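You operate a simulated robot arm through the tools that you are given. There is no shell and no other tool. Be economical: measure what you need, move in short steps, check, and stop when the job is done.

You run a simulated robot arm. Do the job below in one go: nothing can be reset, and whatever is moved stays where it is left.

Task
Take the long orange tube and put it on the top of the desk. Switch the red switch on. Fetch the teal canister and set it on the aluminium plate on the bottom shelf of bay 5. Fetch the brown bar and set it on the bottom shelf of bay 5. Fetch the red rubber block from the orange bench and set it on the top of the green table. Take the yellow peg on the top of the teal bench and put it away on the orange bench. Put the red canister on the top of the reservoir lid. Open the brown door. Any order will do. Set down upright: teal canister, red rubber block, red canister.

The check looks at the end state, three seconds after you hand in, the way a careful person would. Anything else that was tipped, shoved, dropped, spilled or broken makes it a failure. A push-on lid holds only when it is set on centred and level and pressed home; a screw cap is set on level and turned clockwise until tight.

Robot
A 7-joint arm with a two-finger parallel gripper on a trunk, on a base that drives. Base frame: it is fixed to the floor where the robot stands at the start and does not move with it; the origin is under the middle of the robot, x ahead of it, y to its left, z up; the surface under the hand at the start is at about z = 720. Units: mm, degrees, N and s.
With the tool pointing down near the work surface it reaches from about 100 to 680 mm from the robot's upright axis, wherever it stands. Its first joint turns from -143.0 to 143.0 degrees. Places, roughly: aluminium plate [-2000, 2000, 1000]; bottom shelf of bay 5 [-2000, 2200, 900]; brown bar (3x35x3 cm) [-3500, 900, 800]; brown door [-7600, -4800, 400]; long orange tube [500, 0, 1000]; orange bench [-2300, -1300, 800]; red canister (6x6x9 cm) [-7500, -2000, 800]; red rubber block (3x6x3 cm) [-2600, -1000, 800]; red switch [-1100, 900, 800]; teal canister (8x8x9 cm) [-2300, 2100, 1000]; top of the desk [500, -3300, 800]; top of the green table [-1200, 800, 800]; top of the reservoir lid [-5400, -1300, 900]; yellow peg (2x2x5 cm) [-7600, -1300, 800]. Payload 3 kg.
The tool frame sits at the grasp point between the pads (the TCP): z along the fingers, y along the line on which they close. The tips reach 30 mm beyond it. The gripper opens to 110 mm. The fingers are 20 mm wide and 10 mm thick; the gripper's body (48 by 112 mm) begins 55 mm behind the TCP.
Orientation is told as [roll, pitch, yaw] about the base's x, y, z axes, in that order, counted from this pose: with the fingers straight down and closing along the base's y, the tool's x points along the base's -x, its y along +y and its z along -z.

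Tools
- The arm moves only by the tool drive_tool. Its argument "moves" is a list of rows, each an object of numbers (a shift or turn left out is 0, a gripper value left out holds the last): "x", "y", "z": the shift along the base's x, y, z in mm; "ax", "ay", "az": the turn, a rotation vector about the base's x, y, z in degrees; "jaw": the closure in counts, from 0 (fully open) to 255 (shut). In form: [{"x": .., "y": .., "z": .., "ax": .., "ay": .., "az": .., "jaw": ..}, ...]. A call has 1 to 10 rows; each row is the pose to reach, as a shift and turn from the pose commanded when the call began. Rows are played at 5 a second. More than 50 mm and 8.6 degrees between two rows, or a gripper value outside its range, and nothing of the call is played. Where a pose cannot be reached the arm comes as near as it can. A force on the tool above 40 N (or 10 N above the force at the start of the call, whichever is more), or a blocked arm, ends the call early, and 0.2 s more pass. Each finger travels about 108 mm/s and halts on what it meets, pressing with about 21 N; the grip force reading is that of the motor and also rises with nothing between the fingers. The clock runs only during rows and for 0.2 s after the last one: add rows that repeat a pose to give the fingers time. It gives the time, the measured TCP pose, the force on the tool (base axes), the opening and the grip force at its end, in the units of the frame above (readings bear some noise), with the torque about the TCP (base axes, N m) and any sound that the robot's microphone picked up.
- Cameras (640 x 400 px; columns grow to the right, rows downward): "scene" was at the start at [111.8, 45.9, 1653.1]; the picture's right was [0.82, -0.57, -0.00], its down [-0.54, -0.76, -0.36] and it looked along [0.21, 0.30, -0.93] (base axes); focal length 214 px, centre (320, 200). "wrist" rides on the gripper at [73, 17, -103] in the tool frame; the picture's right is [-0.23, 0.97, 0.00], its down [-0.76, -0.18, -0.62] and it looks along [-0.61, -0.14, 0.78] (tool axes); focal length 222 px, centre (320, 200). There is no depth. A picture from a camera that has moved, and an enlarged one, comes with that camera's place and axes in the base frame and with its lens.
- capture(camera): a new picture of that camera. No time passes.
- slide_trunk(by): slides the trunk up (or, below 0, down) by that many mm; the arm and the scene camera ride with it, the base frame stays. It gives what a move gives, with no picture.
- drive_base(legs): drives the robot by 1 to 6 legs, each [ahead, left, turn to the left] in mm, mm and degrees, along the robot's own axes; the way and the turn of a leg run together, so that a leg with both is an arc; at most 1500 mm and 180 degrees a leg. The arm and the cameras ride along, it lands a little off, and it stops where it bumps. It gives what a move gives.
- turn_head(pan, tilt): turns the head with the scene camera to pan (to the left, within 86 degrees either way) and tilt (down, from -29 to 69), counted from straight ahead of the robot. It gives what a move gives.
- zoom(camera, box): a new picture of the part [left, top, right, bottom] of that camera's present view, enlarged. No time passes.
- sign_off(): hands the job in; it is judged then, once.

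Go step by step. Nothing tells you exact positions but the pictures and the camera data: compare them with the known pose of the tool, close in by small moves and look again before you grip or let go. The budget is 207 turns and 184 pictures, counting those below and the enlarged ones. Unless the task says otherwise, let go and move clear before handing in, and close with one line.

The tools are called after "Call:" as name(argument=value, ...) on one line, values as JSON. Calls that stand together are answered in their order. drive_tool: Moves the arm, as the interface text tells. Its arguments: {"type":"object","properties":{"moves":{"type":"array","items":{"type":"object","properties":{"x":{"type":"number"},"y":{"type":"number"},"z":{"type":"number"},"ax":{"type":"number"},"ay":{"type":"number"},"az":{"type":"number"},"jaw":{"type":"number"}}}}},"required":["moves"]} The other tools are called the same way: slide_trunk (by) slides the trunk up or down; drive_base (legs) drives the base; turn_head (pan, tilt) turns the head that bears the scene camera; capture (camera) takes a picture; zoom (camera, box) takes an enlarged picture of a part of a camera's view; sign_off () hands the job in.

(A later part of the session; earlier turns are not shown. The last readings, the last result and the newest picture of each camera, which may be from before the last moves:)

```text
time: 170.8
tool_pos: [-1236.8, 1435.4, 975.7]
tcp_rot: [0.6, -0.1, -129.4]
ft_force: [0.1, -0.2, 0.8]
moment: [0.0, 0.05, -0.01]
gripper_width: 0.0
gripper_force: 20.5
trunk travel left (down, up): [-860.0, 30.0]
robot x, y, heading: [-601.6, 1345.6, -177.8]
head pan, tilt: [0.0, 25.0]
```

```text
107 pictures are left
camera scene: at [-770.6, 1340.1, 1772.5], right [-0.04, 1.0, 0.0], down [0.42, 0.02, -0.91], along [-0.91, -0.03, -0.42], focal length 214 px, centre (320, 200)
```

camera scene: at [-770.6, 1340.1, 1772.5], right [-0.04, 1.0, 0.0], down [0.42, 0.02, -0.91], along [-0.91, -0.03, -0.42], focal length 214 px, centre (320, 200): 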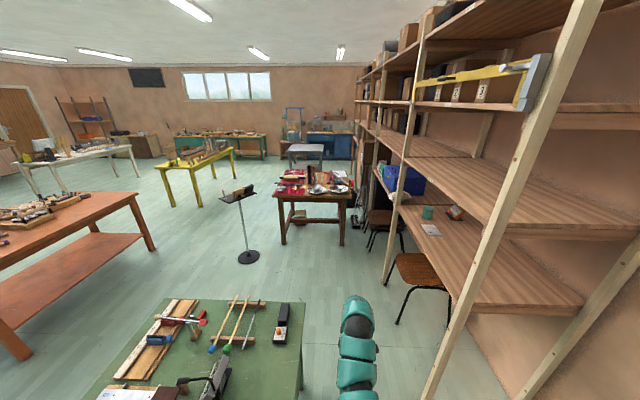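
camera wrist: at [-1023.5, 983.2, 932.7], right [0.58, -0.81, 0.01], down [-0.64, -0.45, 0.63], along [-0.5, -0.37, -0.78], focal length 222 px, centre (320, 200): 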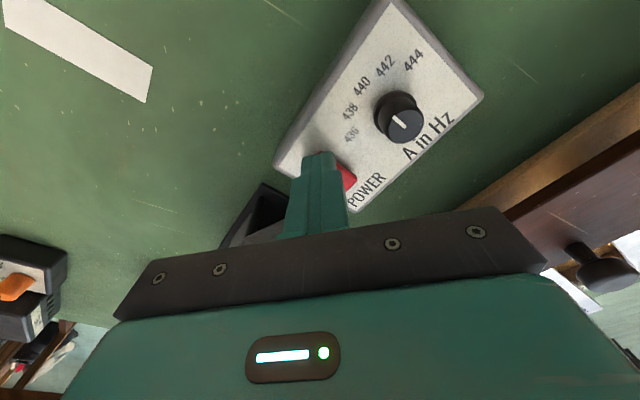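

The base bumped the green table's back corner. I back off, check the table, and go around the front instead.

Call:
drive_base(legs=[[-160, 0, -2.2]])

Call:
turn_head(pan=15, tilt=50)

Call:
capture(camera="scene")

```text
time: 172.2
tool_pos: [-1072.8, 1462.8, 976.8]
tcp_rot: [0.5, -0.2, -131.7]
ft_force: [0.3, 0.5, 0.0]
moment: [-0.04, 0.01, 0.01]
gripper_width: 0.2
gripper_force: 21.2
trunk travel left (down, up): [-860.0, 30.0]
robot x, y, heading: [-438.5, 1347.5, 179.9]
head pan, tilt: [0.0, 25.0]
```

```text
time: 173.1
tool_pos: [-1073.7, 1463.2, 975.6]
tcp_rot: [0.5, -0.1, -131.8]
ft_force: [-0.3, 0.2, -0.8]
moment: [0.03, 0.0, -0.03]
gripper_width: 0.0
gripper_force: 20.9
trunk travel left (down, up): [-860.0, 30.0]
robot x, y, heading: [-436.6, 1345.3, 179.9]
head pan, tilt: [15.0, 50.0]
```

```text
106 pictures are left
camera scene: at [-592.9, 1329.7, 1735.2], right [-0.26, 0.97, 0.0], down [0.74, 0.2, -0.64], along [-0.62, -0.17, -0.77], focal length 214 px, centre (320, 200)
```

scene: 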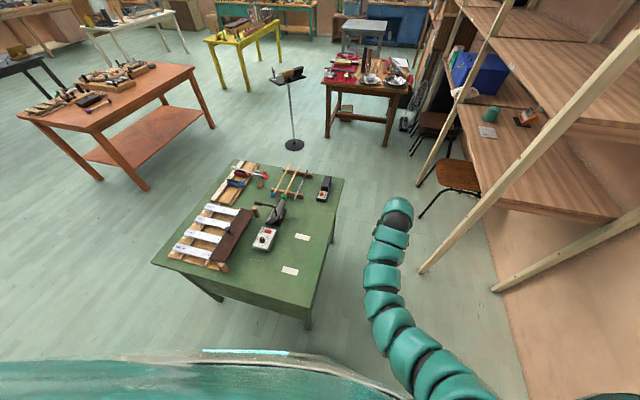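

The table stands as before. The gap behind it is wide enough, so I tuck the arm and pass nearer the middle.

Call:
drive_tool(moves=[{"x": 38, "y": -25, "az": -8}, {"x": 76, "y": -50, "az": -16}, {"x": 114, "y": -75, "az": -24}, {"x": 150, "y": -98, "az": -32}, {"x": 170, "y": -110, "az": -40}, {"x": 180, "y": -118, "az": -48, "jaw": 0}])

Call:
drive_base(legs=[[0, -265, 0], [1500, 0, 0], [150, 0, 0], [0, 330, 0], [0, 0, -90]])

Call:
turn_head(pan=0, tilt=25)

Call:
capture(camera="scene")

```text
time: 174.5
tool_pos: [-891.8, 1345.3, 975.9]
tcp_rot: [0.6, -0.1, -179.9]
ft_force: [-0.2, 0.2, -0.1]
moment: [0.01, -0.01, 0.01]
gripper_width: 81.3
gripper_force: 0.0
trunk travel left (down, up): [-860.0, 30.0]
robot x, y, heading: [-440.7, 1351.6, 179.9]
head pan, tilt: [15.0, 50.0]
```

```text
time: 190.0
tool_pos: [-2102.1, 1771.1, 976.1]
tcp_rot: [0.5, -0.1, 90.6]
ft_force: [-0.1, -0.1, -0.3]
moment: [0.01, 0.0, 0.02]
gripper_width: 110.0
gripper_force: 0.1
trunk travel left (down, up): [-860.0, 30.0]
robot x, y, heading: [-2092.4, 1317.9, 90.3]
head pan, tilt: [15.0, 50.0]
```

```text
time: 190.9
tool_pos: [-2102.1, 1769.7, 975.4]
tcp_rot: [0.6, -0.1, 90.5]
ft_force: [-0.1, -0.4, 0.4]
moment: [-0.05, 0.01, -0.02]
gripper_width: 110.1
gripper_force: 0.2
trunk travel left (down, up): [-860.0, 30.0]
robot x, y, heading: [-2096.3, 1316.7, 90.3]
head pan, tilt: [0.0, 25.0]
```

```text
105 pictures are left
camera scene: at [-2096.0, 1487.7, 1772.5], right [1.0, 0.01, 0.0], down [0.0, -0.42, -0.91], along [-0.01, 0.91, -0.42], focal length 214 px, centre (320, 200)
```

scene: 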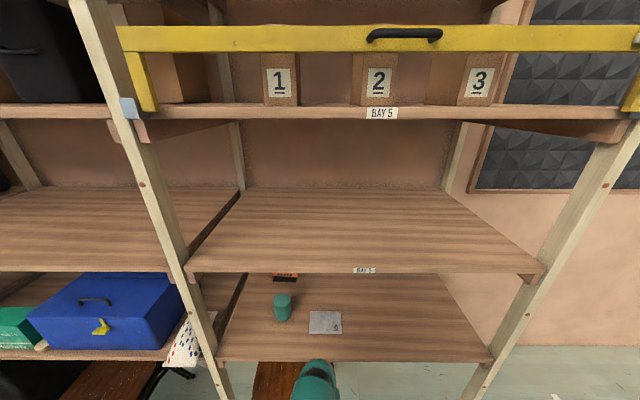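

Bay 5's bottom shelf (surface ≈ z 885) carries the teal canister at about (-2273, 2124) and the plate at (-2084, 2115). I will reach in with the tool tilted 45° forward, under the upper shelf.

Call:
drive_tool(moves=[{"ax": 7.5}, {"ax": 15}, {"ax": 22.5}, {"ax": 30}, {"ax": 37.5}, {"ax": 45}])

Call:
drive_base(legs=[[0, 172, 0], [100, 0, 0]])

Call:
capture(camera="wrist")

Call:
capture(camera="scene")

```text
time: 192.3
tool_pos: [-2101.0, 1771.4, 977.0]
tcp_rot: [0.0, -45.3, 90.9]
ft_force: [-0.7, 0.0, 0.7]
moment: [0.0, 0.01, -0.02]
gripper_width: 110.0
gripper_force: 0.0
trunk travel left (down, up): [-860.0, 30.0]
robot x, y, heading: [-2096.2, 1313.1, 90.2]
head pan, tilt: [0.0, 25.0]
```

```text
time: 194.5
tool_pos: [-2269.3, 1869.5, 975.2]
tcp_rot: [0.0, -45.1, 90.6]
ft_force: [-0.9, 0.6, 0.1]
moment: [-0.02, 0.0, 0.04]
gripper_width: 110.1
gripper_force: 0.1
trunk travel left (down, up): [-860.0, 30.0]
robot x, y, heading: [-2265.8, 1411.1, 90.1]
head pan, tilt: [0.0, 25.0]
```

```text
104 pictures are left
camera wrist: at [-2285.5, 1745.1, 997.8], right [-0.98, 0.15, 0.16], down [0.18, 0.1, 0.98], along [0.13, 0.98, -0.12], focal length 222 px, centre (320, 200)
```

wrist: 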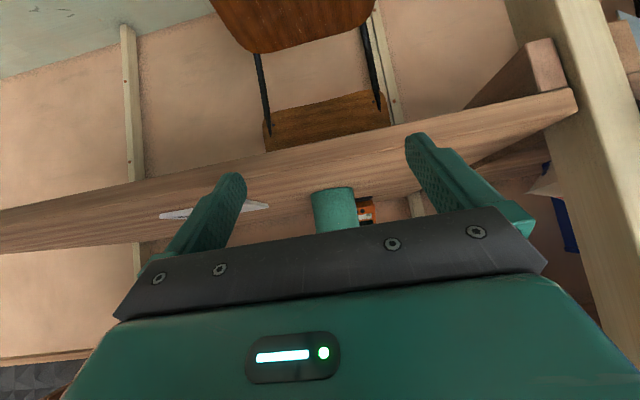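

```text
103 pictures are left
camera scene: at [-2264.7, 1586.2, 1772.4], right [1.0, 0.0, 0.0], down [0.0, -0.42, -0.91], along [0.0, 0.91, -0.42], focal length 214 px, centre (320, 200)
```

scene: 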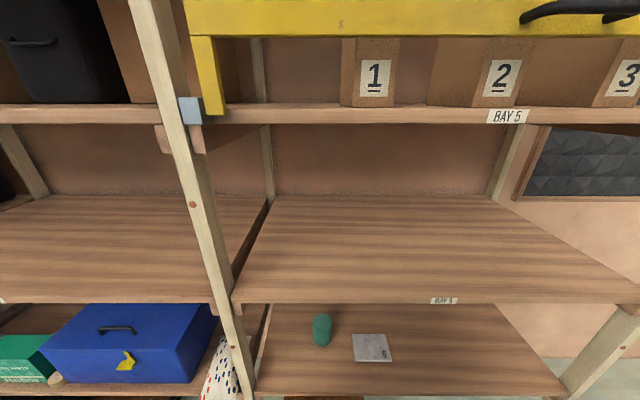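

Re-triangulating with the wrist view, the shelf surface is near z 947 and the canister at about (-2261, 2092). I approach halfway and check.

Call:
drive_tool(moves=[{"x": 4, "y": 30, "z": 15}, {"x": 8, "y": 65, "z": 30}, {"x": 8, "y": 110, "z": 30}])

Call:
capture(camera="wrist")

Call:
zoom(camera="scene", box=[240, 280, 440, 400])

```text
time: 195.3
tool_pos: [-2260.4, 1979.6, 1006.5]
tcp_rot: [-0.1, -45.1, 90.8]
ft_force: [-0.3, 0.0, -0.2]
moment: [0.01, 0.01, 0.0]
gripper_width: 110.0
gripper_force: 0.0
trunk travel left (down, up): [-860.0, 30.0]
robot x, y, heading: [-2263.6, 1413.0, 90.2]
head pan, tilt: [0.0, 25.0]
```

```text
102 pictures are left
camera wrist: at [-2276.0, 1857.0, 1029.2], right [-0.98, 0.15, 0.16], down [0.17, 0.1, 0.98], along [0.13, 0.98, -0.12], focal length 222 px, centre (320, 200)
```

wrist: 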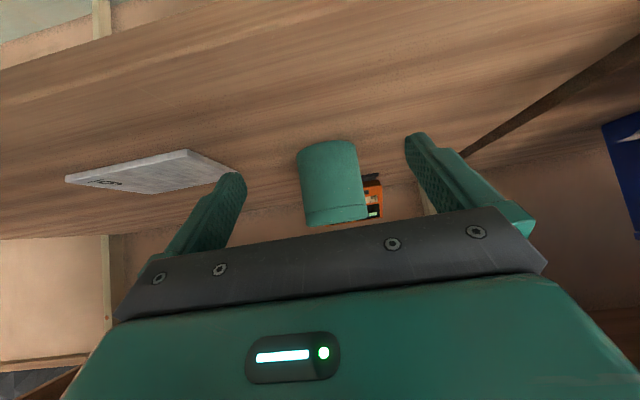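

```text
3.20 times, centred on (340, 340) of scene
camera zoom: at [-2265.3, 1586.5, 1772.4], right [1.0, 0.0, 0.0], down [0.0, -0.42, -0.91], along [0.0, 0.91, -0.42], focal length 686 px, centre (256, -248)
```

zoom: 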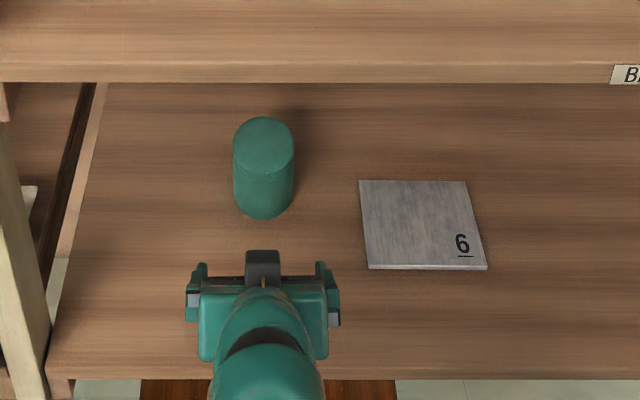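

The canister's centre is about (-2258, 2114), and the plate's about (-2077, 2076). I advance and grip.

Call:
drive_tool(moves=[{"x": 2, "y": 45, "z": -3}, {"x": 2, "y": 90, "z": -3}, {"x": 2, "y": 132, "z": -3}])

Call:
capture(camera="wrist")

Call:
zoom(camera="scene", box=[240, 280, 440, 400])

```text
time: 196.1
tool_pos: [-2258.8, 2110.8, 1002.9]
tcp_rot: [-0.1, -44.8, 90.8]
ft_force: [-0.4, 0.0, -0.8]
moment: [0.01, 0.01, 0.01]
gripper_width: 109.9
gripper_force: 0.1
trunk travel left (down, up): [-860.0, 30.0]
robot x, y, heading: [-2267.1, 1412.2, 90.3]
head pan, tilt: [0.0, 25.0]
```

```text
100 pictures are left
camera wrist: at [-2274.2, 1987.4, 1025.2], right [-0.98, 0.15, 0.16], down [0.18, 0.1, 0.98], along [0.13, 0.98, -0.12], focal length 222 px, centre (320, 200)
```

wrist: 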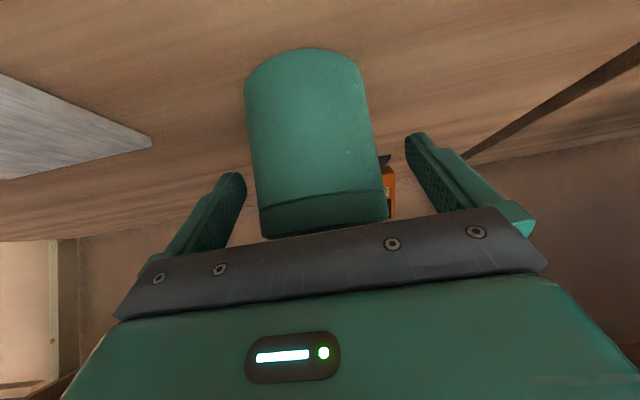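

```text
3.20 times, centred on (340, 340) of scene
camera zoom: at [-2265.1, 1586.8, 1772.3], right [1.0, 0.0, 0.0], down [0.0, -0.42, -0.91], along [0.0, 0.91, -0.42], focal length 686 px, centre (256, -248)
```

zoom: 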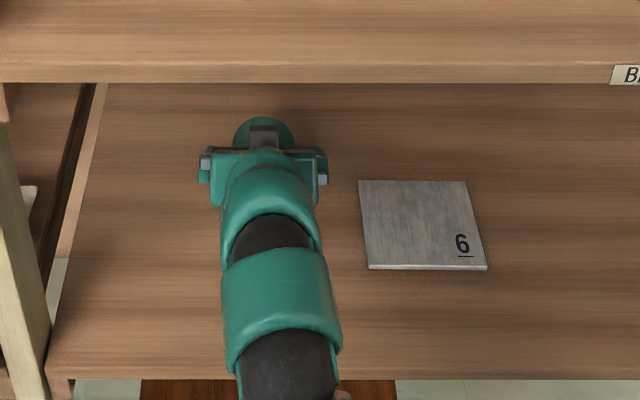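

Call:
drive_tool(moves=[{"y": 5}, {"y": 5, "jaw": 50}, {"y": 5, "jaw": 120}, {"y": 5, "jaw": 255}, {"y": 5, "jaw": 255}])

Call:
capture(camera="wrist")

```text
time: 197.3
tool_pos: [-2257.4, 2115.3, 1003.5]
tcp_rot: [-0.1, -45.1, 90.7]
ft_force: [0.2, 0.1, 0.0]
moment: [0.03, 0.01, 0.01]
gripper_width: 71.2
gripper_force: 20.9
trunk travel left (down, up): [-860.0, 30.0]
robot x, y, heading: [-2262.2, 1412.4, 90.1]
head pan, tilt: [0.0, 25.0]
```

```text
98 pictures are left
camera wrist: at [-2274.7, 1991.2, 1026.0], right [-0.98, 0.15, 0.16], down [0.18, 0.1, 0.98], along [0.13, 0.98, -0.12], focal length 222 px, centre (320, 200)
```

wrist: 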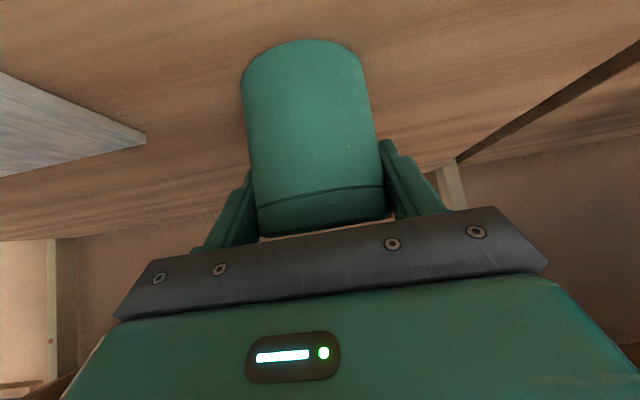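

Gripped at 71 mm. I lift and carry it over the plate.

Call:
drive_tool(moves=[{"z": 15}, {"z": 40}, {"x": 40, "y": -10, "z": 50}, {"x": 85, "y": -20, "z": 50}, {"x": 130, "y": -30, "z": 50}, {"x": 179, "y": -38, "z": 50}])

Call:
capture(camera="wrist")

Call:
zoom(camera="scene", box=[240, 280, 440, 400])

```text
time: 198.7
tool_pos: [-2081.3, 2076.9, 1051.5]
tcp_rot: [0.0, -44.9, 90.7]
ft_force: [0.7, 0.7, -1.8]
moment: [0.0, 0.01, 0.01]
gripper_width: 70.9
gripper_force: 20.6
trunk travel left (down, up): [-860.0, 30.0]
robot x, y, heading: [-2263.0, 1413.2, 90.3]
head pan, tilt: [0.0, 25.0]
```

```text
97 pictures are left
camera wrist: at [-2097.5, 1953.5, 1075.4], right [-0.98, 0.15, 0.16], down [0.18, 0.1, 0.98], along [0.13, 0.98, -0.12], focal length 222 px, centre (320, 200)
```

wrist: 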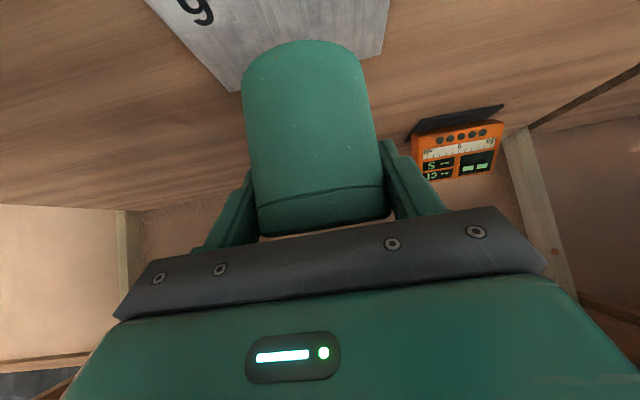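

```text
3.20 times, centred on (340, 340) of scene
camera zoom: at [-2263.7, 1584.4, 1772.6], right [1.0, 0.0, 0.0], down [0.0, -0.42, -0.91], along [0.0, 0.91, -0.42], focal length 686 px, centre (256, -248)
```

zoom: 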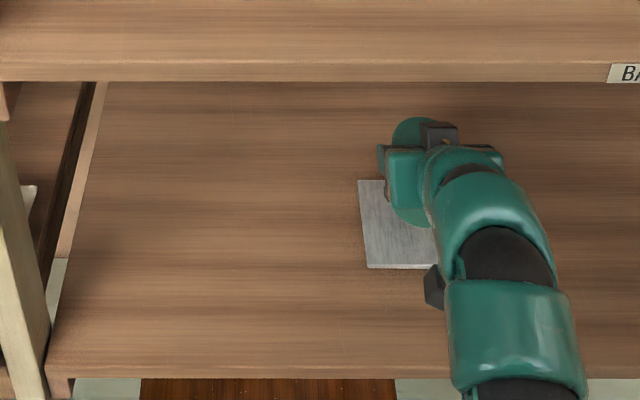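

The canister is over the plate. I centre a little and lower to contact.

Call:
drive_tool(moves=[{"y": -7, "z": -15}, {"y": -7, "z": -30}, {"y": -7, "z": -36}, {"y": -7, "z": -38}, {"y": -7, "z": -40}, {"y": -7, "z": -42}, {"y": -7, "z": -44}, {"y": -7, "z": -46}])

Call:
capture(camera="wrist")

```text
time: 200.5
tool_pos: [-2080.3, 2069.7, 1008.5]
tcp_rot: [-0.1, -45.4, 90.7]
ft_force: [0.4, 1.4, 17.5]
moment: [0.06, 0.03, 0.19]
gripper_width: 70.9
gripper_force: 21.2
trunk travel left (down, up): [-860.0, 30.0]
robot x, y, heading: [-2266.9, 1412.4, 89.9]
head pan, tilt: [0.0, 25.0]
```

```text
95 pictures are left
camera wrist: at [-2096.8, 1946.2, 1030.5], right [-0.98, 0.15, 0.16], down [0.18, 0.09, 0.98], along [0.13, 0.98, -0.12], focal length 222 px, centre (320, 200)
```

wrist: 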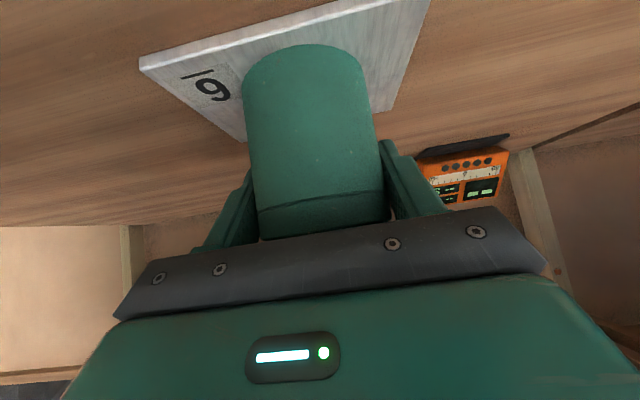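

It rests on the plate. I open slowly and withdraw.

Call:
drive_tool(moves=[{"z": 1, "jaw": 84}, {"z": 1, "jaw": 70}, {"z": 1, "jaw": 40}, {"z": 1, "jaw": 0}, {"z": 1, "jaw": 0}, {"y": -40, "z": 10}, {"y": -80, "z": 20}, {"y": -125, "z": 30}, {"y": -170, "z": 30}, {"y": -210, "z": 30}])

Call:
zoom(camera="scene", box=[240, 280, 440, 400])

```text
time: 202.7
tool_pos: [-2071.4, 1919.0, 972.9]
tcp_rot: [0.0, -45.2, 90.6]
ft_force: [0.1, -0.6, 0.1]
moment: [0.0, 0.01, 0.01]
gripper_width: 109.9
gripper_force: 0.1
out of reach, approached as far as the arm can: row 8, 9, 10
trunk travel left (down, up): [-860.0, 30.0]
robot x, y, heading: [-2264.9, 1410.3, 89.9]
head pan, tilt: [0.0, 25.0]
```

```text
3.20 times, centred on (340, 340) of scene
camera zoom: at [-2265.8, 1584.7, 1772.6], right [1.0, 0.0, 0.0], down [0.0, -0.42, -0.91], along [0.0, 0.91, -0.42], focal length 686 px, centre (256, -248)
```

zoom: 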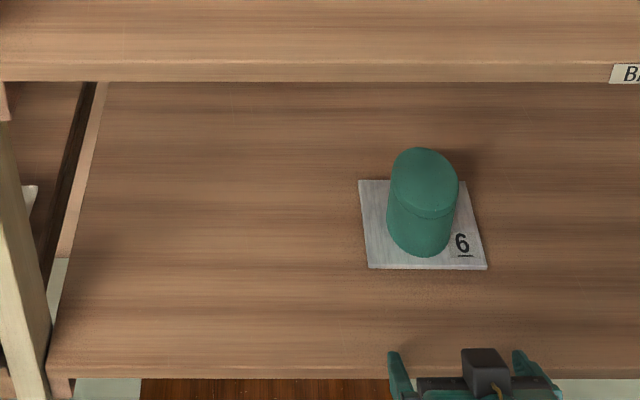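

The canister stands on the plate. Next is the brown bar near (-3500, 900), so I back off and look left.

Call:
drive_base(legs=[[-450, 0, 0], [0, 0, 70]])

Call:
turn_head(pan=20, tilt=35)

Call:
capture(camera="scene")

```text
time: 208.3
tool_pos: [-2668.6, 1333.8, 972.2]
tcp_rot: [-0.1, -45.1, 159.9]
ft_force: [0.7, 0.2, 0.1]
moment: [-0.02, -0.01, -0.02]
gripper_width: 110.0
gripper_force: 0.0
trunk travel left (down, up): [-860.0, 30.0]
robot x, y, heading: [-2264.7, 972.8, 159.4]
head pan, tilt: [0.0, 25.0]
```

```text
time: 209.2
tool_pos: [-2670.3, 1333.9, 972.2]
tcp_rot: [-0.1, -45.2, 160.1]
ft_force: [0.4, -0.3, -0.8]
moment: [-0.01, -0.01, -0.01]
gripper_width: 109.9
gripper_force: 0.1
trunk travel left (down, up): [-860.0, 30.0]
robot x, y, heading: [-2262.7, 975.5, 159.4]
head pan, tilt: [20.0, 35.0]
```

```text
93 pictures are left
camera scene: at [-2426.4, 1003.3, 1756.9], right [0.01, 1.0, 0.0], down [0.57, -0.01, -0.82], along [-0.82, 0.01, -0.57], focal length 214 px, centre (320, 200)
```

scene: 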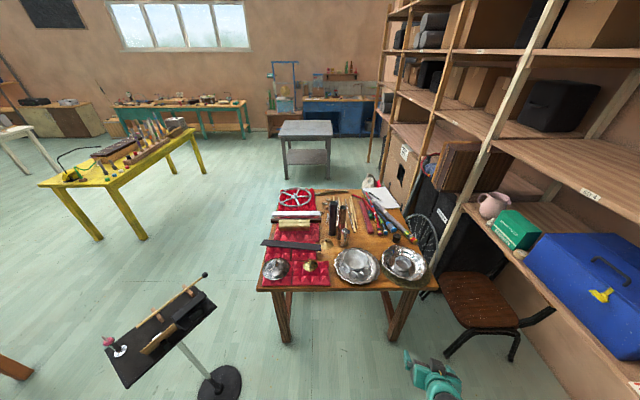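

Call:
zoom(camera="scene", box=[240, 170, 440, 300])

Call:
zoom(camera="scene", box=[90, 260, 230, 390])

```text
3.08 times, centred on (340, 235) of scene
camera zoom: at [-2426.4, 1003.3, 1756.9], right [0.01, 1.0, 0.0], down [0.57, -0.01, -0.82], along [-0.82, 0.01, -0.57], focal length 660 px, centre (258, 92)
```

zoom: 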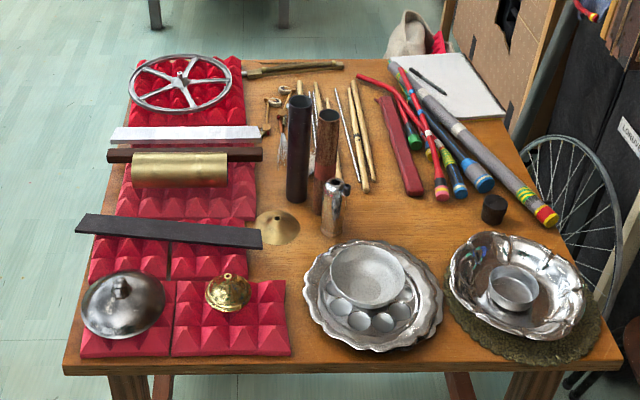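

```text
3.08 times, centred on (160, 325) of scene
camera zoom: at [-2426.4, 1003.3, 1756.9], right [0.01, 1.0, 0.0], down [0.57, -0.01, -0.82], along [-0.82, 0.01, -0.57], focal length 660 px, centre (812, -185)
```

zoom: 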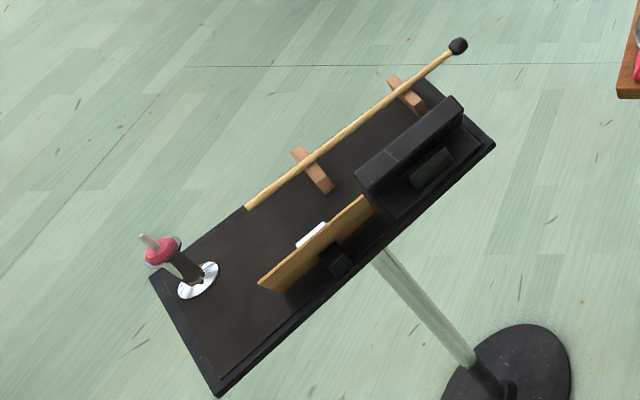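

Call:
zoom(camera="scene", box=[258, 200, 338, 260])

```text
6.67 times, centred on (298, 230) of scene
camera zoom: at [-2426.4, 1003.3, 1756.9], right [0.01, 1.0, 0.0], down [0.57, -0.01, -0.82], along [-0.82, 0.01, -0.57], focal length 1430 px, centre (467, 0)
```

zoom: 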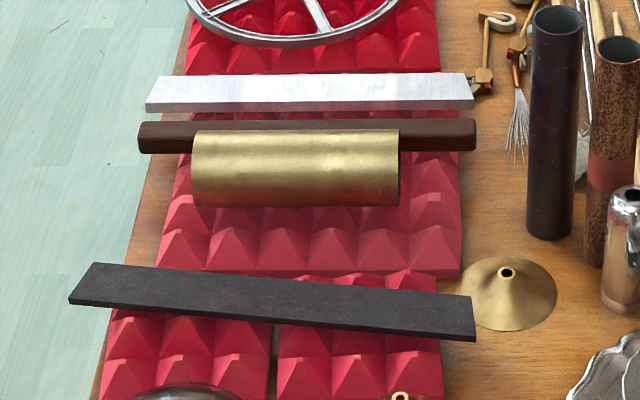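

The brown bar is the square dark-brown one between the white plate and the brass cylinder, along y and centred near (-3509, 850). I will come from the table's left end, straightening the tool on the way.

Call:
drive_base(legs=[[0, 0, 20.6], [0, 1205, 0]])

Call:
drive_tool(moves=[{"y": -25, "z": 10, "ay": -7.5}, {"y": -50, "z": 20, "ay": -15}, {"y": -80, "z": 30, "ay": -22.5}, {"y": -110, "z": 40, "ay": -30}, {"y": -150, "z": 50, "ay": -37.5}, {"y": -190, "z": 60, "ay": -45}])

Call:
drive_base(legs=[[1240, 0, 0], [0, 0, -90]])

Call:
turn_head(pan=0, tilt=40)

Call:
capture(camera="scene")

```text
time: 216.3
tool_pos: [-2768.4, -40.9, 972.3]
tcp_rot: [-0.2, -45.2, -178.5]
ft_force: [-0.2, 0.0, 0.0]
moment: [0.01, 0.0, 0.01]
gripper_width: 110.0
gripper_force: 0.1
trunk travel left (down, up): [-860.0, 30.0]
robot x, y, heading: [-2258.3, -227.2, -179.1]
head pan, tilt: [20.0, 35.0]
```

```text
time: 217.8
tool_pos: [-2767.4, -234.6, 1033.6]
tcp_rot: [1.0, -0.3, -178.8]
ft_force: [0.7, -0.9, 0.3]
moment: [0.05, 0.0, 0.0]
gripper_width: 109.8
gripper_force: 0.0
out of reach, approached as far as the arm can: row 1, 2, 3
trunk travel left (down, up): [-860.0, 30.0]
robot x, y, heading: [-2254.9, -227.0, -179.2]
head pan, tilt: [20.0, 35.0]
```

```text
time: 227.9
tool_pos: [-3511.6, 258.5, 1033.2]
tcp_rot: [1.0, -0.2, 91.6]
ft_force: [0.6, -0.8, 0.2]
moment: [0.0, 0.0, 0.0]
gripper_width: 109.9
gripper_force: 0.0
trunk travel left (down, up): [-860.0, 30.0]
robot x, y, heading: [-3502.9, -249.5, 91.4]
head pan, tilt: [20.0, 35.0]
```

```text
time: 228.7
tool_pos: [-3512.7, 258.2, 1032.7]
tcp_rot: [1.0, -0.2, 91.7]
ft_force: [-0.5, -0.7, 0.0]
moment: [0.0, -0.02, -0.01]
gripper_width: 110.3
gripper_force: 0.0
trunk travel left (down, up): [-860.0, 30.0]
robot x, y, heading: [-3506.2, -253.7, 91.5]
head pan, tilt: [0.0, 40.0]
```

```text
89 pictures are left
camera scene: at [-3508.9, -86.6, 1749.3], right [1.0, 0.03, 0.0], down [0.02, -0.64, -0.77], along [-0.02, 0.77, -0.64], focal length 214 px, centre (320, 200)
```

scene: 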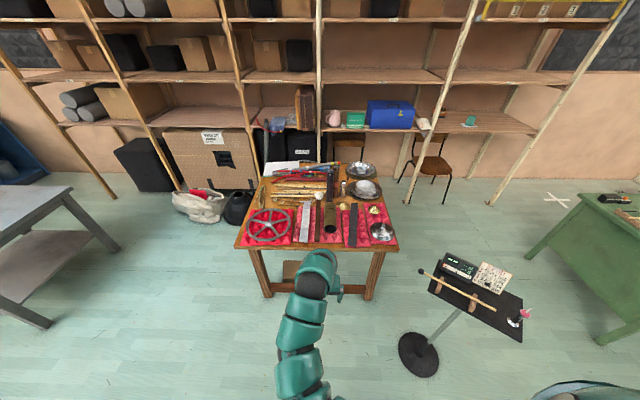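

Call:
drive_base(legs=[[480, 0, -1.5]])

Call:
capture(camera="wrist")

Call:
turn_head(pan=0, tilt=55)

Call:
capture(camera="scene")

```text
time: 231.5
tool_pos: [-3505.1, 730.8, 1031.6]
tcp_rot: [1.0, -0.1, 90.0]
ft_force: [-0.8, -0.2, -0.9]
moment: [0.0, 0.0, -0.02]
gripper_width: 110.1
gripper_force: 0.0
trunk travel left (down, up): [-860.0, 30.0]
robot x, y, heading: [-3513.3, 221.0, 89.8]
head pan, tilt: [0.0, 40.0]
```

```text
88 pictures are left
camera wrist: at [-3520.4, 659.2, 1137.2], right [-0.97, 0.23, 0.02], down [0.19, 0.76, 0.62], along [0.13, 0.61, -0.78], focal length 222 px, centre (320, 200)
```

wrist: 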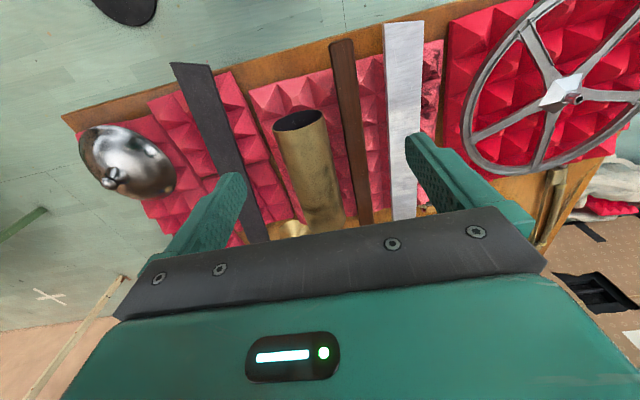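

```text
time: 232.3
tool_pos: [-3503.3, 730.8, 1032.5]
tcp_rot: [1.1, -0.2, 90.1]
ft_force: [0.5, -0.2, 0.3]
moment: [0.01, 0.01, 0.01]
gripper_width: 110.0
gripper_force: 0.0
trunk travel left (down, up): [-860.0, 30.0]
robot x, y, heading: [-3509.7, 220.6, 90.0]
head pan, tilt: [0.0, 55.0]
```

```text
87 pictures are left
camera scene: at [-3510.1, 371.8, 1728.6], right [1.0, 0.0, 0.0], down [0.0, -0.82, -0.57], along [0.0, 0.57, -0.82], focal length 214 px, centre (320, 200)
```

scene: 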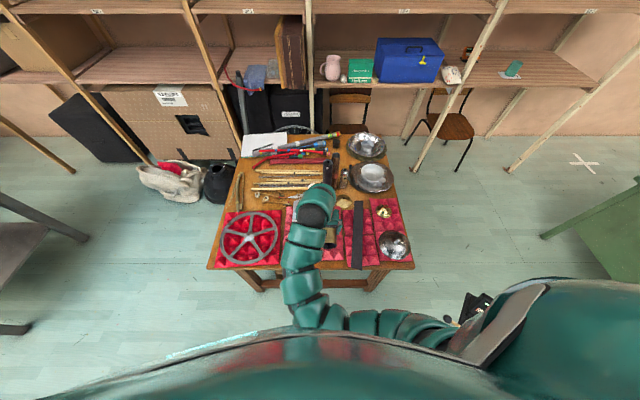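

The bar lies at x ≈ -3546, y ≈ 685–1035, with a gap of about 20 mm to the brass cylinder and more to the white plate. I come over its middle with the jaw part open and look again.

Call:
drive_tool(moves=[{"x": -15, "y": 40, "jaw": 148}, {"x": -30, "y": 80}, {"x": -42, "y": 118}, {"x": -42, "y": 118, "z": -45}, {"x": -42, "y": 118, "z": -90}, {"x": -42, "y": 118, "z": -120}])

Call:
capture(camera="wrist")

```text
time: 233.7
tool_pos: [-3546.8, 850.0, 912.3]
tcp_rot: [0.9, -0.1, 90.0]
ft_force: [0.2, 0.2, 0.3]
moment: [0.0, 0.03, -0.01]
gripper_width: 46.2
gripper_force: 0.2
trunk travel left (down, up): [-860.0, 30.0]
robot x, y, heading: [-3510.1, 220.0, 89.9]
head pan, tilt: [0.0, 55.0]
```

```text
86 pictures are left
camera wrist: at [-3562.7, 778.4, 1017.3], right [-0.97, 0.23, 0.02], down [0.19, 0.76, 0.62], along [0.13, 0.61, -0.78], focal length 222 px, centre (320, 200)
```

wrist: 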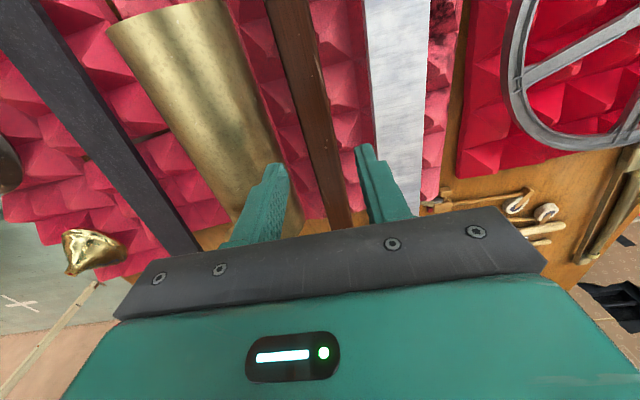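

Call:
drive_tool(moves=[{"x": 1.5, "z": -20, "jaw": 160}, {"x": 1.5, "z": -45, "jaw": 160}, {"x": 1.5, "z": -62, "jaw": 160}])

Call:
capture(camera="wrist")

```text
time: 234.5
tool_pos: [-3544.2, 848.3, 850.4]
tcp_rot: [1.0, -0.1, 90.1]
ft_force: [-0.5, -0.2, 0.6]
moment: [-0.02, -0.02, 0.0]
gripper_width: 40.9
gripper_force: 0.0
trunk travel left (down, up): [-860.0, 30.0]
robot x, y, heading: [-3508.7, 220.6, 90.1]
head pan, tilt: [0.0, 55.0]
```

```text
85 pictures are left
camera wrist: at [-3560.8, 776.5, 954.6], right [-0.97, 0.23, 0.02], down [0.19, 0.76, 0.62], along [0.13, 0.61, -0.78], focal length 222 px, centre (320, 200)
```

wrist: 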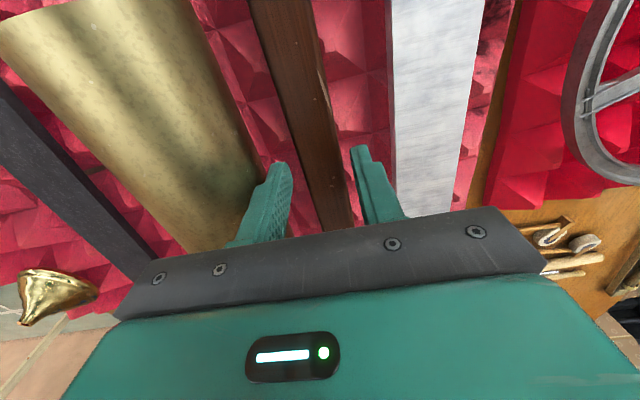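

Call:
drive_tool(moves=[{"z": -15}, {"z": -28}, {"z": -36}, {"z": -42}])

Call:
capture(camera="wrist")

```text
time: 235.3
tool_pos: [-3546.2, 847.3, 823.6]
tcp_rot: [1.2, -0.8, 90.0]
ft_force: [5.6, -23.4, 38.5]
moment: [-0.84, -1.14, -0.53]
gripper_width: 43.6
gripper_force: 2.5
trunk travel left (down, up): [-860.0, 30.0]
robot x, y, heading: [-3509.1, 219.1, 89.8]
head pan, tilt: [0.0, 55.0]
stopped in row 4: the force on the tool passed its limit at 50 N (the readings are from after the stop); the commanded pose is now the measured one
```

```text
84 pictures are left
camera wrist: at [-3561.4, 775.3, 926.8], right [-0.97, 0.23, 0.02], down [0.19, 0.75, 0.63], along [0.12, 0.62, -0.78], focal length 222 px, centre (320, 200)
```

wrist: 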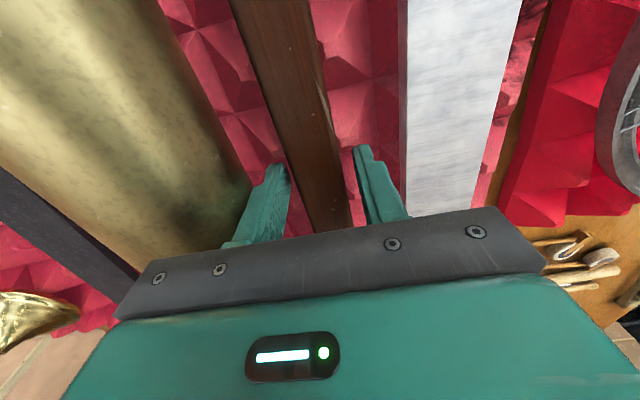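

The tips touched something, probably a foam peak. I ease up slightly and try closing to see whether the bar is between them.

Call:
drive_tool(moves=[{"z": 3}, {"z": 3, "jaw": 170}, {"z": 3, "jaw": 180}, {"z": 3, "jaw": 190}, {"z": 3, "jaw": 200}, {"z": 3, "jaw": 200}])

Call:
capture(camera="wrist")

```text
time: 236.7
tool_pos: [-3545.5, 851.6, 822.9]
tcp_rot: [1.3, -0.8, 89.9]
ft_force: [9.5, 1.7, 15.2]
moment: [0.43, -0.63, -0.08]
gripper_width: 29.6
gripper_force: 20.9
trunk travel left (down, up): [-860.0, 30.0]
robot x, y, heading: [-3508.7, 219.4, 90.1]
head pan, tilt: [0.0, 55.0]
```

```text
83 pictures are left
camera wrist: at [-3559.9, 779.6, 926.9], right [-0.97, 0.23, 0.02], down [0.19, 0.75, 0.63], along [0.13, 0.62, -0.78], focal length 222 px, centre (320, 200)
```

wrist: 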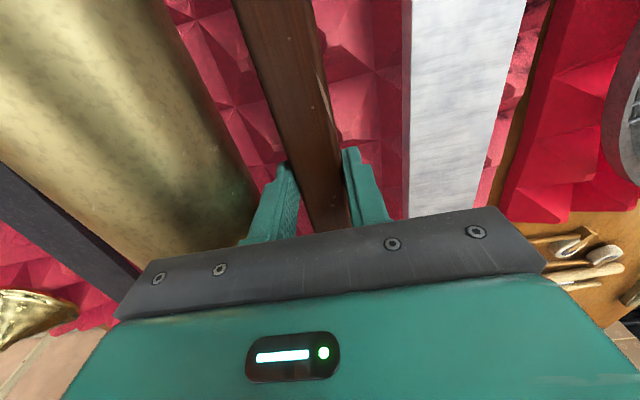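

It closed on 29.6 mm, so the bar is held. I tighten fully and lift a little to check.

Call:
drive_tool(moves=[{"jaw": 255}, {"jaw": 255}, {"z": 8}, {"z": 20}, {"z": 40}, {"z": 60}])

Call:
capture(camera="wrist")

Call:
capture(camera="scene")

```text
time: 238.1
tool_pos: [-3546.0, 850.3, 882.7]
tcp_rot: [1.0, -0.6, 90.1]
ft_force: [0.0, 0.1, -2.1]
moment: [-0.01, 0.0, 0.0]
gripper_width: 29.4
gripper_force: 21.4
trunk travel left (down, up): [-860.0, 30.0]
robot x, y, heading: [-3511.0, 217.1, 89.9]
head pan, tilt: [0.0, 55.0]
```

```text
82 pictures are left
camera wrist: at [-3561.0, 778.6, 986.0], right [-0.97, 0.23, 0.02], down [0.19, 0.76, 0.63], along [0.13, 0.61, -0.78], focal length 222 px, centre (320, 200)
```

wrist: 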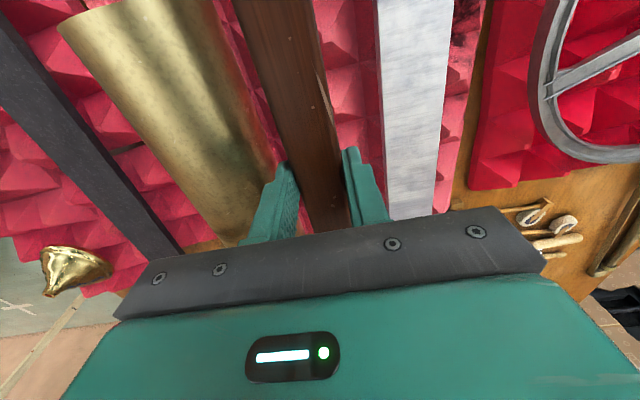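

```text
81 pictures are left
camera scene: at [-3509.9, 371.7, 1728.6], right [1.0, 0.0, 0.0], down [0.0, -0.82, -0.57], along [0.0, 0.57, -0.82], focal length 214 px, centre (320, 200)
```

scene: 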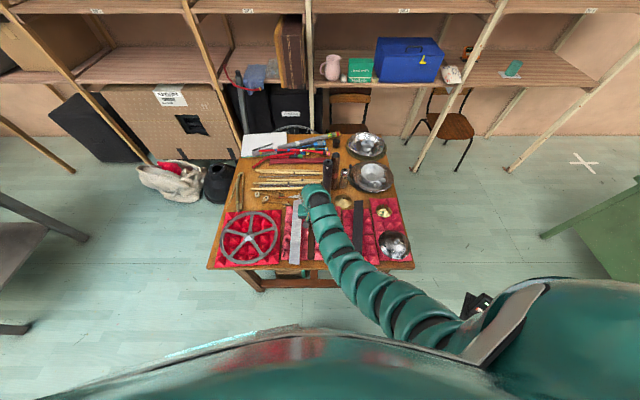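

The bar is up and nothing else moved. I raise it, back away, turn it crosswise and drive round to bay 5.

Call:
drive_tool(moves=[{"z": 40}, {"z": 80}, {"z": 120}, {"z": 150}])

Call:
drive_base(legs=[[-470, 0, 0], [0, 0, -90], [1430, 0, 0], [0, 0, 90]])

Call:
capture(camera="wrist")

```text
time: 239.1
tool_pos: [-3548.1, 849.6, 1030.9]
tcp_rot: [1.2, -0.5, 90.1]
ft_force: [-0.3, 0.4, -2.0]
moment: [0.0, 0.0, 0.0]
gripper_width: 29.9
gripper_force: 21.2
trunk travel left (down, up): [-860.0, 30.0]
robot x, y, heading: [-3508.9, 215.2, 89.5]
head pan, tilt: [0.0, 55.0]
```

```text
time: 256.2
tool_pos: [-2109.1, 365.4, 1032.6]
tcp_rot: [1.2, -0.7, 87.8]
ft_force: [-0.2, -0.1, -1.4]
moment: [0.01, 0.0, 0.02]
gripper_width: 29.5
gripper_force: 21.1
trunk travel left (down, up): [-860.0, 30.0]
robot x, y, heading: [-2099.0, -267.9, 87.6]
head pan, tilt: [0.0, 55.0]
```

```text
80 pictures are left
camera wrist: at [-2127.0, 293.5, 1135.5], right [-0.96, 0.26, 0.02], down [0.22, 0.75, 0.63], along [0.15, 0.61, -0.78], focal length 222 px, centre (320, 200)
```

wrist: 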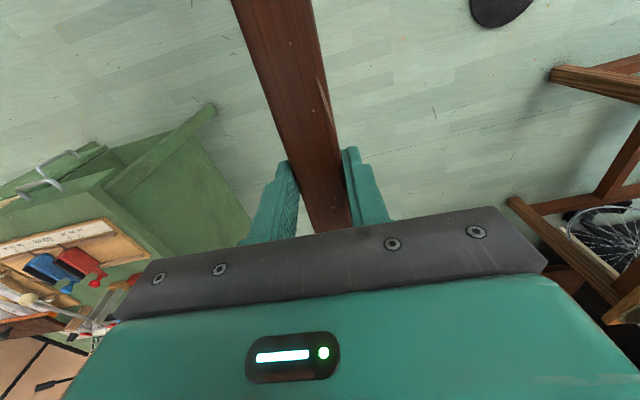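

Call:
drive_tool(moves=[{"y": -10, "az": -8.5}, {"y": -20, "az": -17}, {"y": -30, "az": -25.5}, {"y": -40, "az": -34}, {"y": -50, "az": -42.5}, {"y": -60, "az": -51}, {"y": -70, "az": -59.5}, {"y": -80, "az": -68}, {"y": -90, "az": -76.5}, {"y": -100, "az": -85}])

Call:
drive_base(legs=[[0, 0, 2.4], [1500, 0, 0], [80, -95, 0]])

Call:
turn_head(pan=0, tilt=35)

Call:
capture(camera="scene")

Call:
capture(camera="wrist")

```text
time: 258.4
tool_pos: [-2108.7, 265.7, 1031.8]
tcp_rot: [1.1, -0.6, 2.6]
ft_force: [-0.4, 0.3, -1.8]
moment: [-0.01, 0.01, 0.0]
gripper_width: 29.8
gripper_force: 20.8
trunk travel left (down, up): [-860.0, 30.0]
robot x, y, heading: [-2096.1, -270.5, 87.6]
head pan, tilt: [0.0, 55.0]
```

```text
time: 267.0
tool_pos: [-2035.3, 1833.8, 1031.8]
tcp_rot: [1.1, -0.5, 5.3]
ft_force: [-0.3, -0.7, -2.1]
moment: [-0.05, 0.05, -0.03]
gripper_width: 29.5
gripper_force: 21.3
trunk travel left (down, up): [-860.0, 30.0]
robot x, y, heading: [-1999.2, 1299.8, 90.1]
head pan, tilt: [0.0, 55.0]
```

```text
time: 267.8
tool_pos: [-2036.4, 1831.8, 1032.3]
tcp_rot: [1.2, -0.6, 5.3]
ft_force: [0.5, -0.8, -2.9]
moment: [-0.03, 0.02, 0.02]
gripper_width: 29.5
gripper_force: 20.6
trunk travel left (down, up): [-860.0, 30.0]
robot x, y, heading: [-2001.2, 1300.7, 89.9]
head pan, tilt: [0.0, 35.0]
```

```text
79 pictures are left
camera scene: at [-2002.7, 1468.6, 1756.7], right [1.0, 0.0, 0.0], down [0.0, -0.57, -0.82], along [0.0, 0.82, -0.57], focal length 214 px, centre (320, 200)
```

scene: 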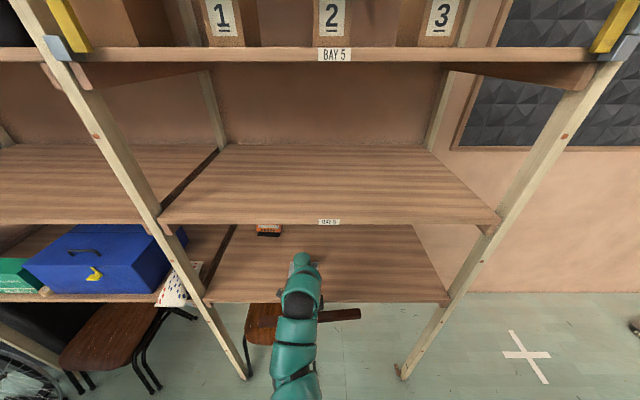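

```text
78 pictures are left
camera wrist: at [-2112.2, 1841.3, 1136.7], right [0.14, 0.99, 0.02], down [0.77, -0.12, 0.63], along [0.62, -0.07, -0.78], focal length 222 px, centre (320, 200)
```

wrist: 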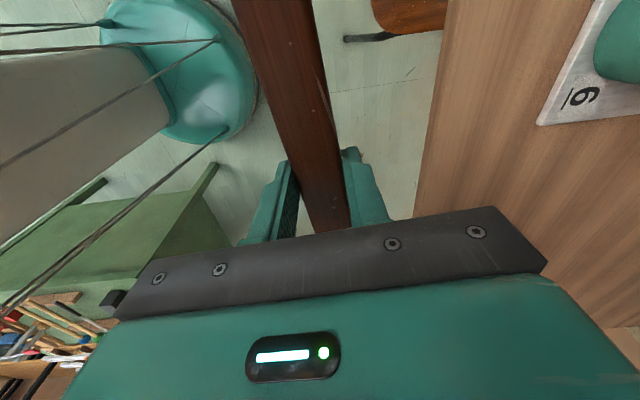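

The shelf front edge is at y ≈ 1932. I shift right to x ≈ -1820 clear of the plate, then move in.

Call:
drive_tool(moves=[{"x": 45, "az": -2}, {"x": 90, "az": -4}, {"x": 135, "az": -5.3}, {"x": 180, "az": -5.3}, {"x": 216, "az": -5.3}])

Call:
drive_base(legs=[[100, 0, 0]])

Call:
drive_tool(moves=[{"y": 30}, {"y": 52}])

Call:
capture(camera="wrist")

Call:
capture(camera="scene")

```text
time: 269.0
tool_pos: [-1819.0, 1833.2, 1034.0]
tcp_rot: [1.1, -0.5, 0.1]
ft_force: [0.5, -0.1, -2.7]
moment: [0.01, 0.02, -0.03]
gripper_width: 29.5
gripper_force: 20.7
trunk travel left (down, up): [-860.0, 30.0]
robot x, y, heading: [-2000.2, 1301.0, 90.1]
head pan, tilt: [0.0, 35.0]
```

```text
time: 270.2
tool_pos: [-1822.5, 1933.0, 1033.2]
tcp_rot: [1.1, -0.7, 0.0]
ft_force: [0.8, 0.8, -3.6]
moment: [-0.03, 0.03, 0.02]
gripper_width: 29.6
gripper_force: 20.7
trunk travel left (down, up): [-860.0, 30.0]
robot x, y, heading: [-2001.6, 1398.4, 90.2]
head pan, tilt: [0.0, 35.0]
```

```text
time: 270.8
tool_pos: [-1823.1, 1986.2, 1033.3]
tcp_rot: [1.1, -0.7, 0.1]
ft_force: [-0.1, 0.4, -1.9]
moment: [-0.02, -0.02, -0.02]
gripper_width: 29.7
gripper_force: 21.2
trunk travel left (down, up): [-860.0, 30.0]
robot x, y, heading: [-2001.0, 1400.9, 90.3]
head pan, tilt: [0.0, 35.0]
```

```text
77 pictures are left
camera wrist: at [-1897.6, 2002.2, 1137.6], right [0.22, 0.97, 0.02], down [0.76, -0.19, 0.63], along [0.62, -0.13, -0.78], focal length 222 px, centre (320, 200)
```

wrist: 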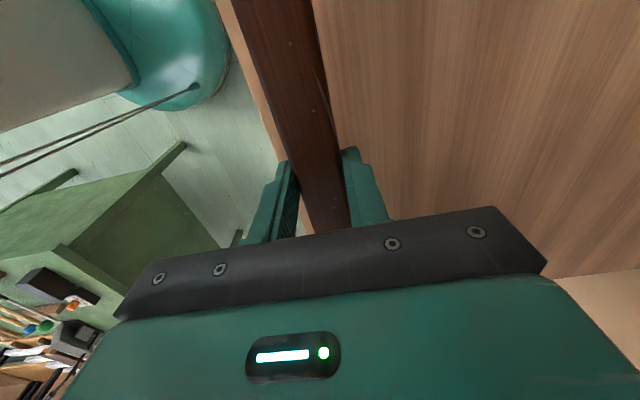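

```text
76 pictures are left
camera scene: at [-2003.2, 1568.3, 1756.7], right [1.0, 0.0, 0.0], down [0.0, -0.57, -0.82], along [0.0, 0.82, -0.57], focal length 214 px, centre (320, 200)
```

scene: 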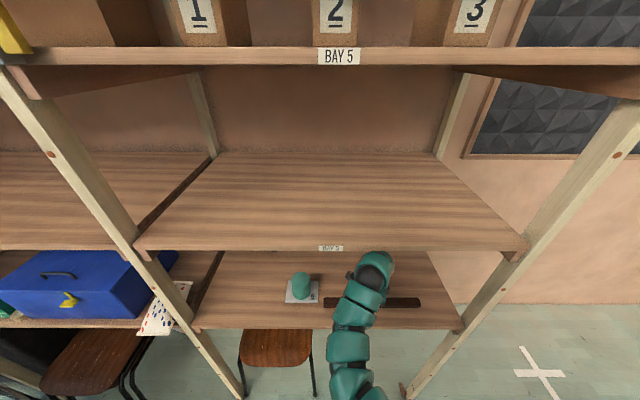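

Call:
drive_tool(moves=[{"y": 6, "z": -20}, {"y": 6, "z": -38}, {"y": 6, "z": -44}, {"y": 6, "z": -48}, {"y": 6, "z": -51}, {"y": 6, "z": -54}, {"y": 6, "z": -57}, {"y": 6, "z": -60}])

Call:
capture(camera="wrist")

```text
time: 272.6
tool_pos: [-1822.8, 1992.4, 974.3]
tcp_rot: [1.1, -0.6, 0.2]
ft_force: [-0.4, -0.7, -2.4]
moment: [-0.03, 0.03, 0.01]
gripper_width: 29.6
gripper_force: 21.5
trunk travel left (down, up): [-860.0, 30.0]
robot x, y, heading: [-2001.8, 1403.3, 90.4]
head pan, tilt: [0.0, 35.0]
```

```text
75 pictures are left
camera wrist: at [-1897.0, 2007.9, 1078.4], right [0.22, 0.97, 0.02], down [0.76, -0.19, 0.63], along [0.61, -0.12, -0.78], focal length 222 px, centre (320, 200)
```

wrist: 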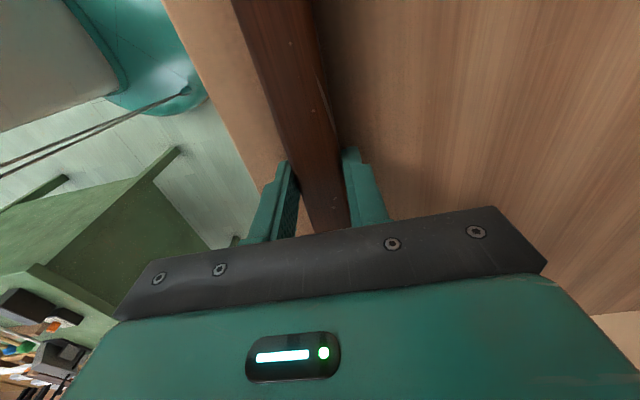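

Call:
drive_tool(moves=[{"z": -2.5}, {"z": -5}, {"z": -7.5}, {"z": -10}, {"z": -12.5}, {"z": -15}, {"z": -17.5}, {"z": -20}, {"z": -22.5}, {"z": -25}])

Call:
capture(camera="wrist")

```text
time: 273.6
tool_pos: [-1821.3, 1992.2, 970.0]
tcp_rot: [1.6, -0.7, 0.1]
ft_force: [0.2, -11.1, 25.0]
moment: [-0.89, 0.45, 0.09]
gripper_width: 29.8
gripper_force: 21.3
trunk travel left (down, up): [-860.0, 30.0]
robot x, y, heading: [-2001.2, 1401.6, 90.1]
head pan, tilt: [0.0, 35.0]
stopped in row 4: the force on the tool passed its limit at 45 N (the readings are from after the stop); the commanded pose is now the measured one
```

```text
74 pictures are left
camera wrist: at [-1896.6, 2006.0, 1074.7], right [0.23, 0.97, 0.03], down [0.75, -0.2, 0.63], along [0.62, -0.12, -0.78], focal length 222 px, centre (320, 200)
```

wrist: 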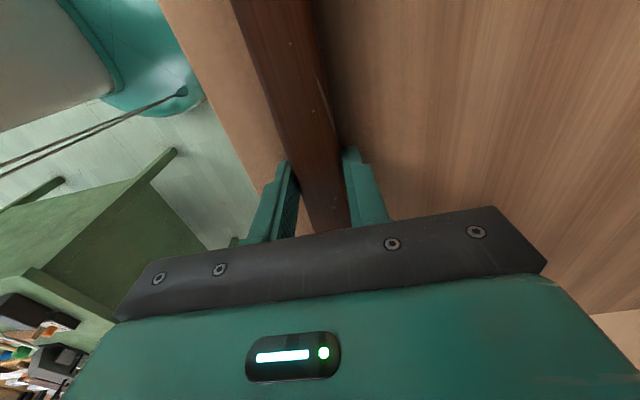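

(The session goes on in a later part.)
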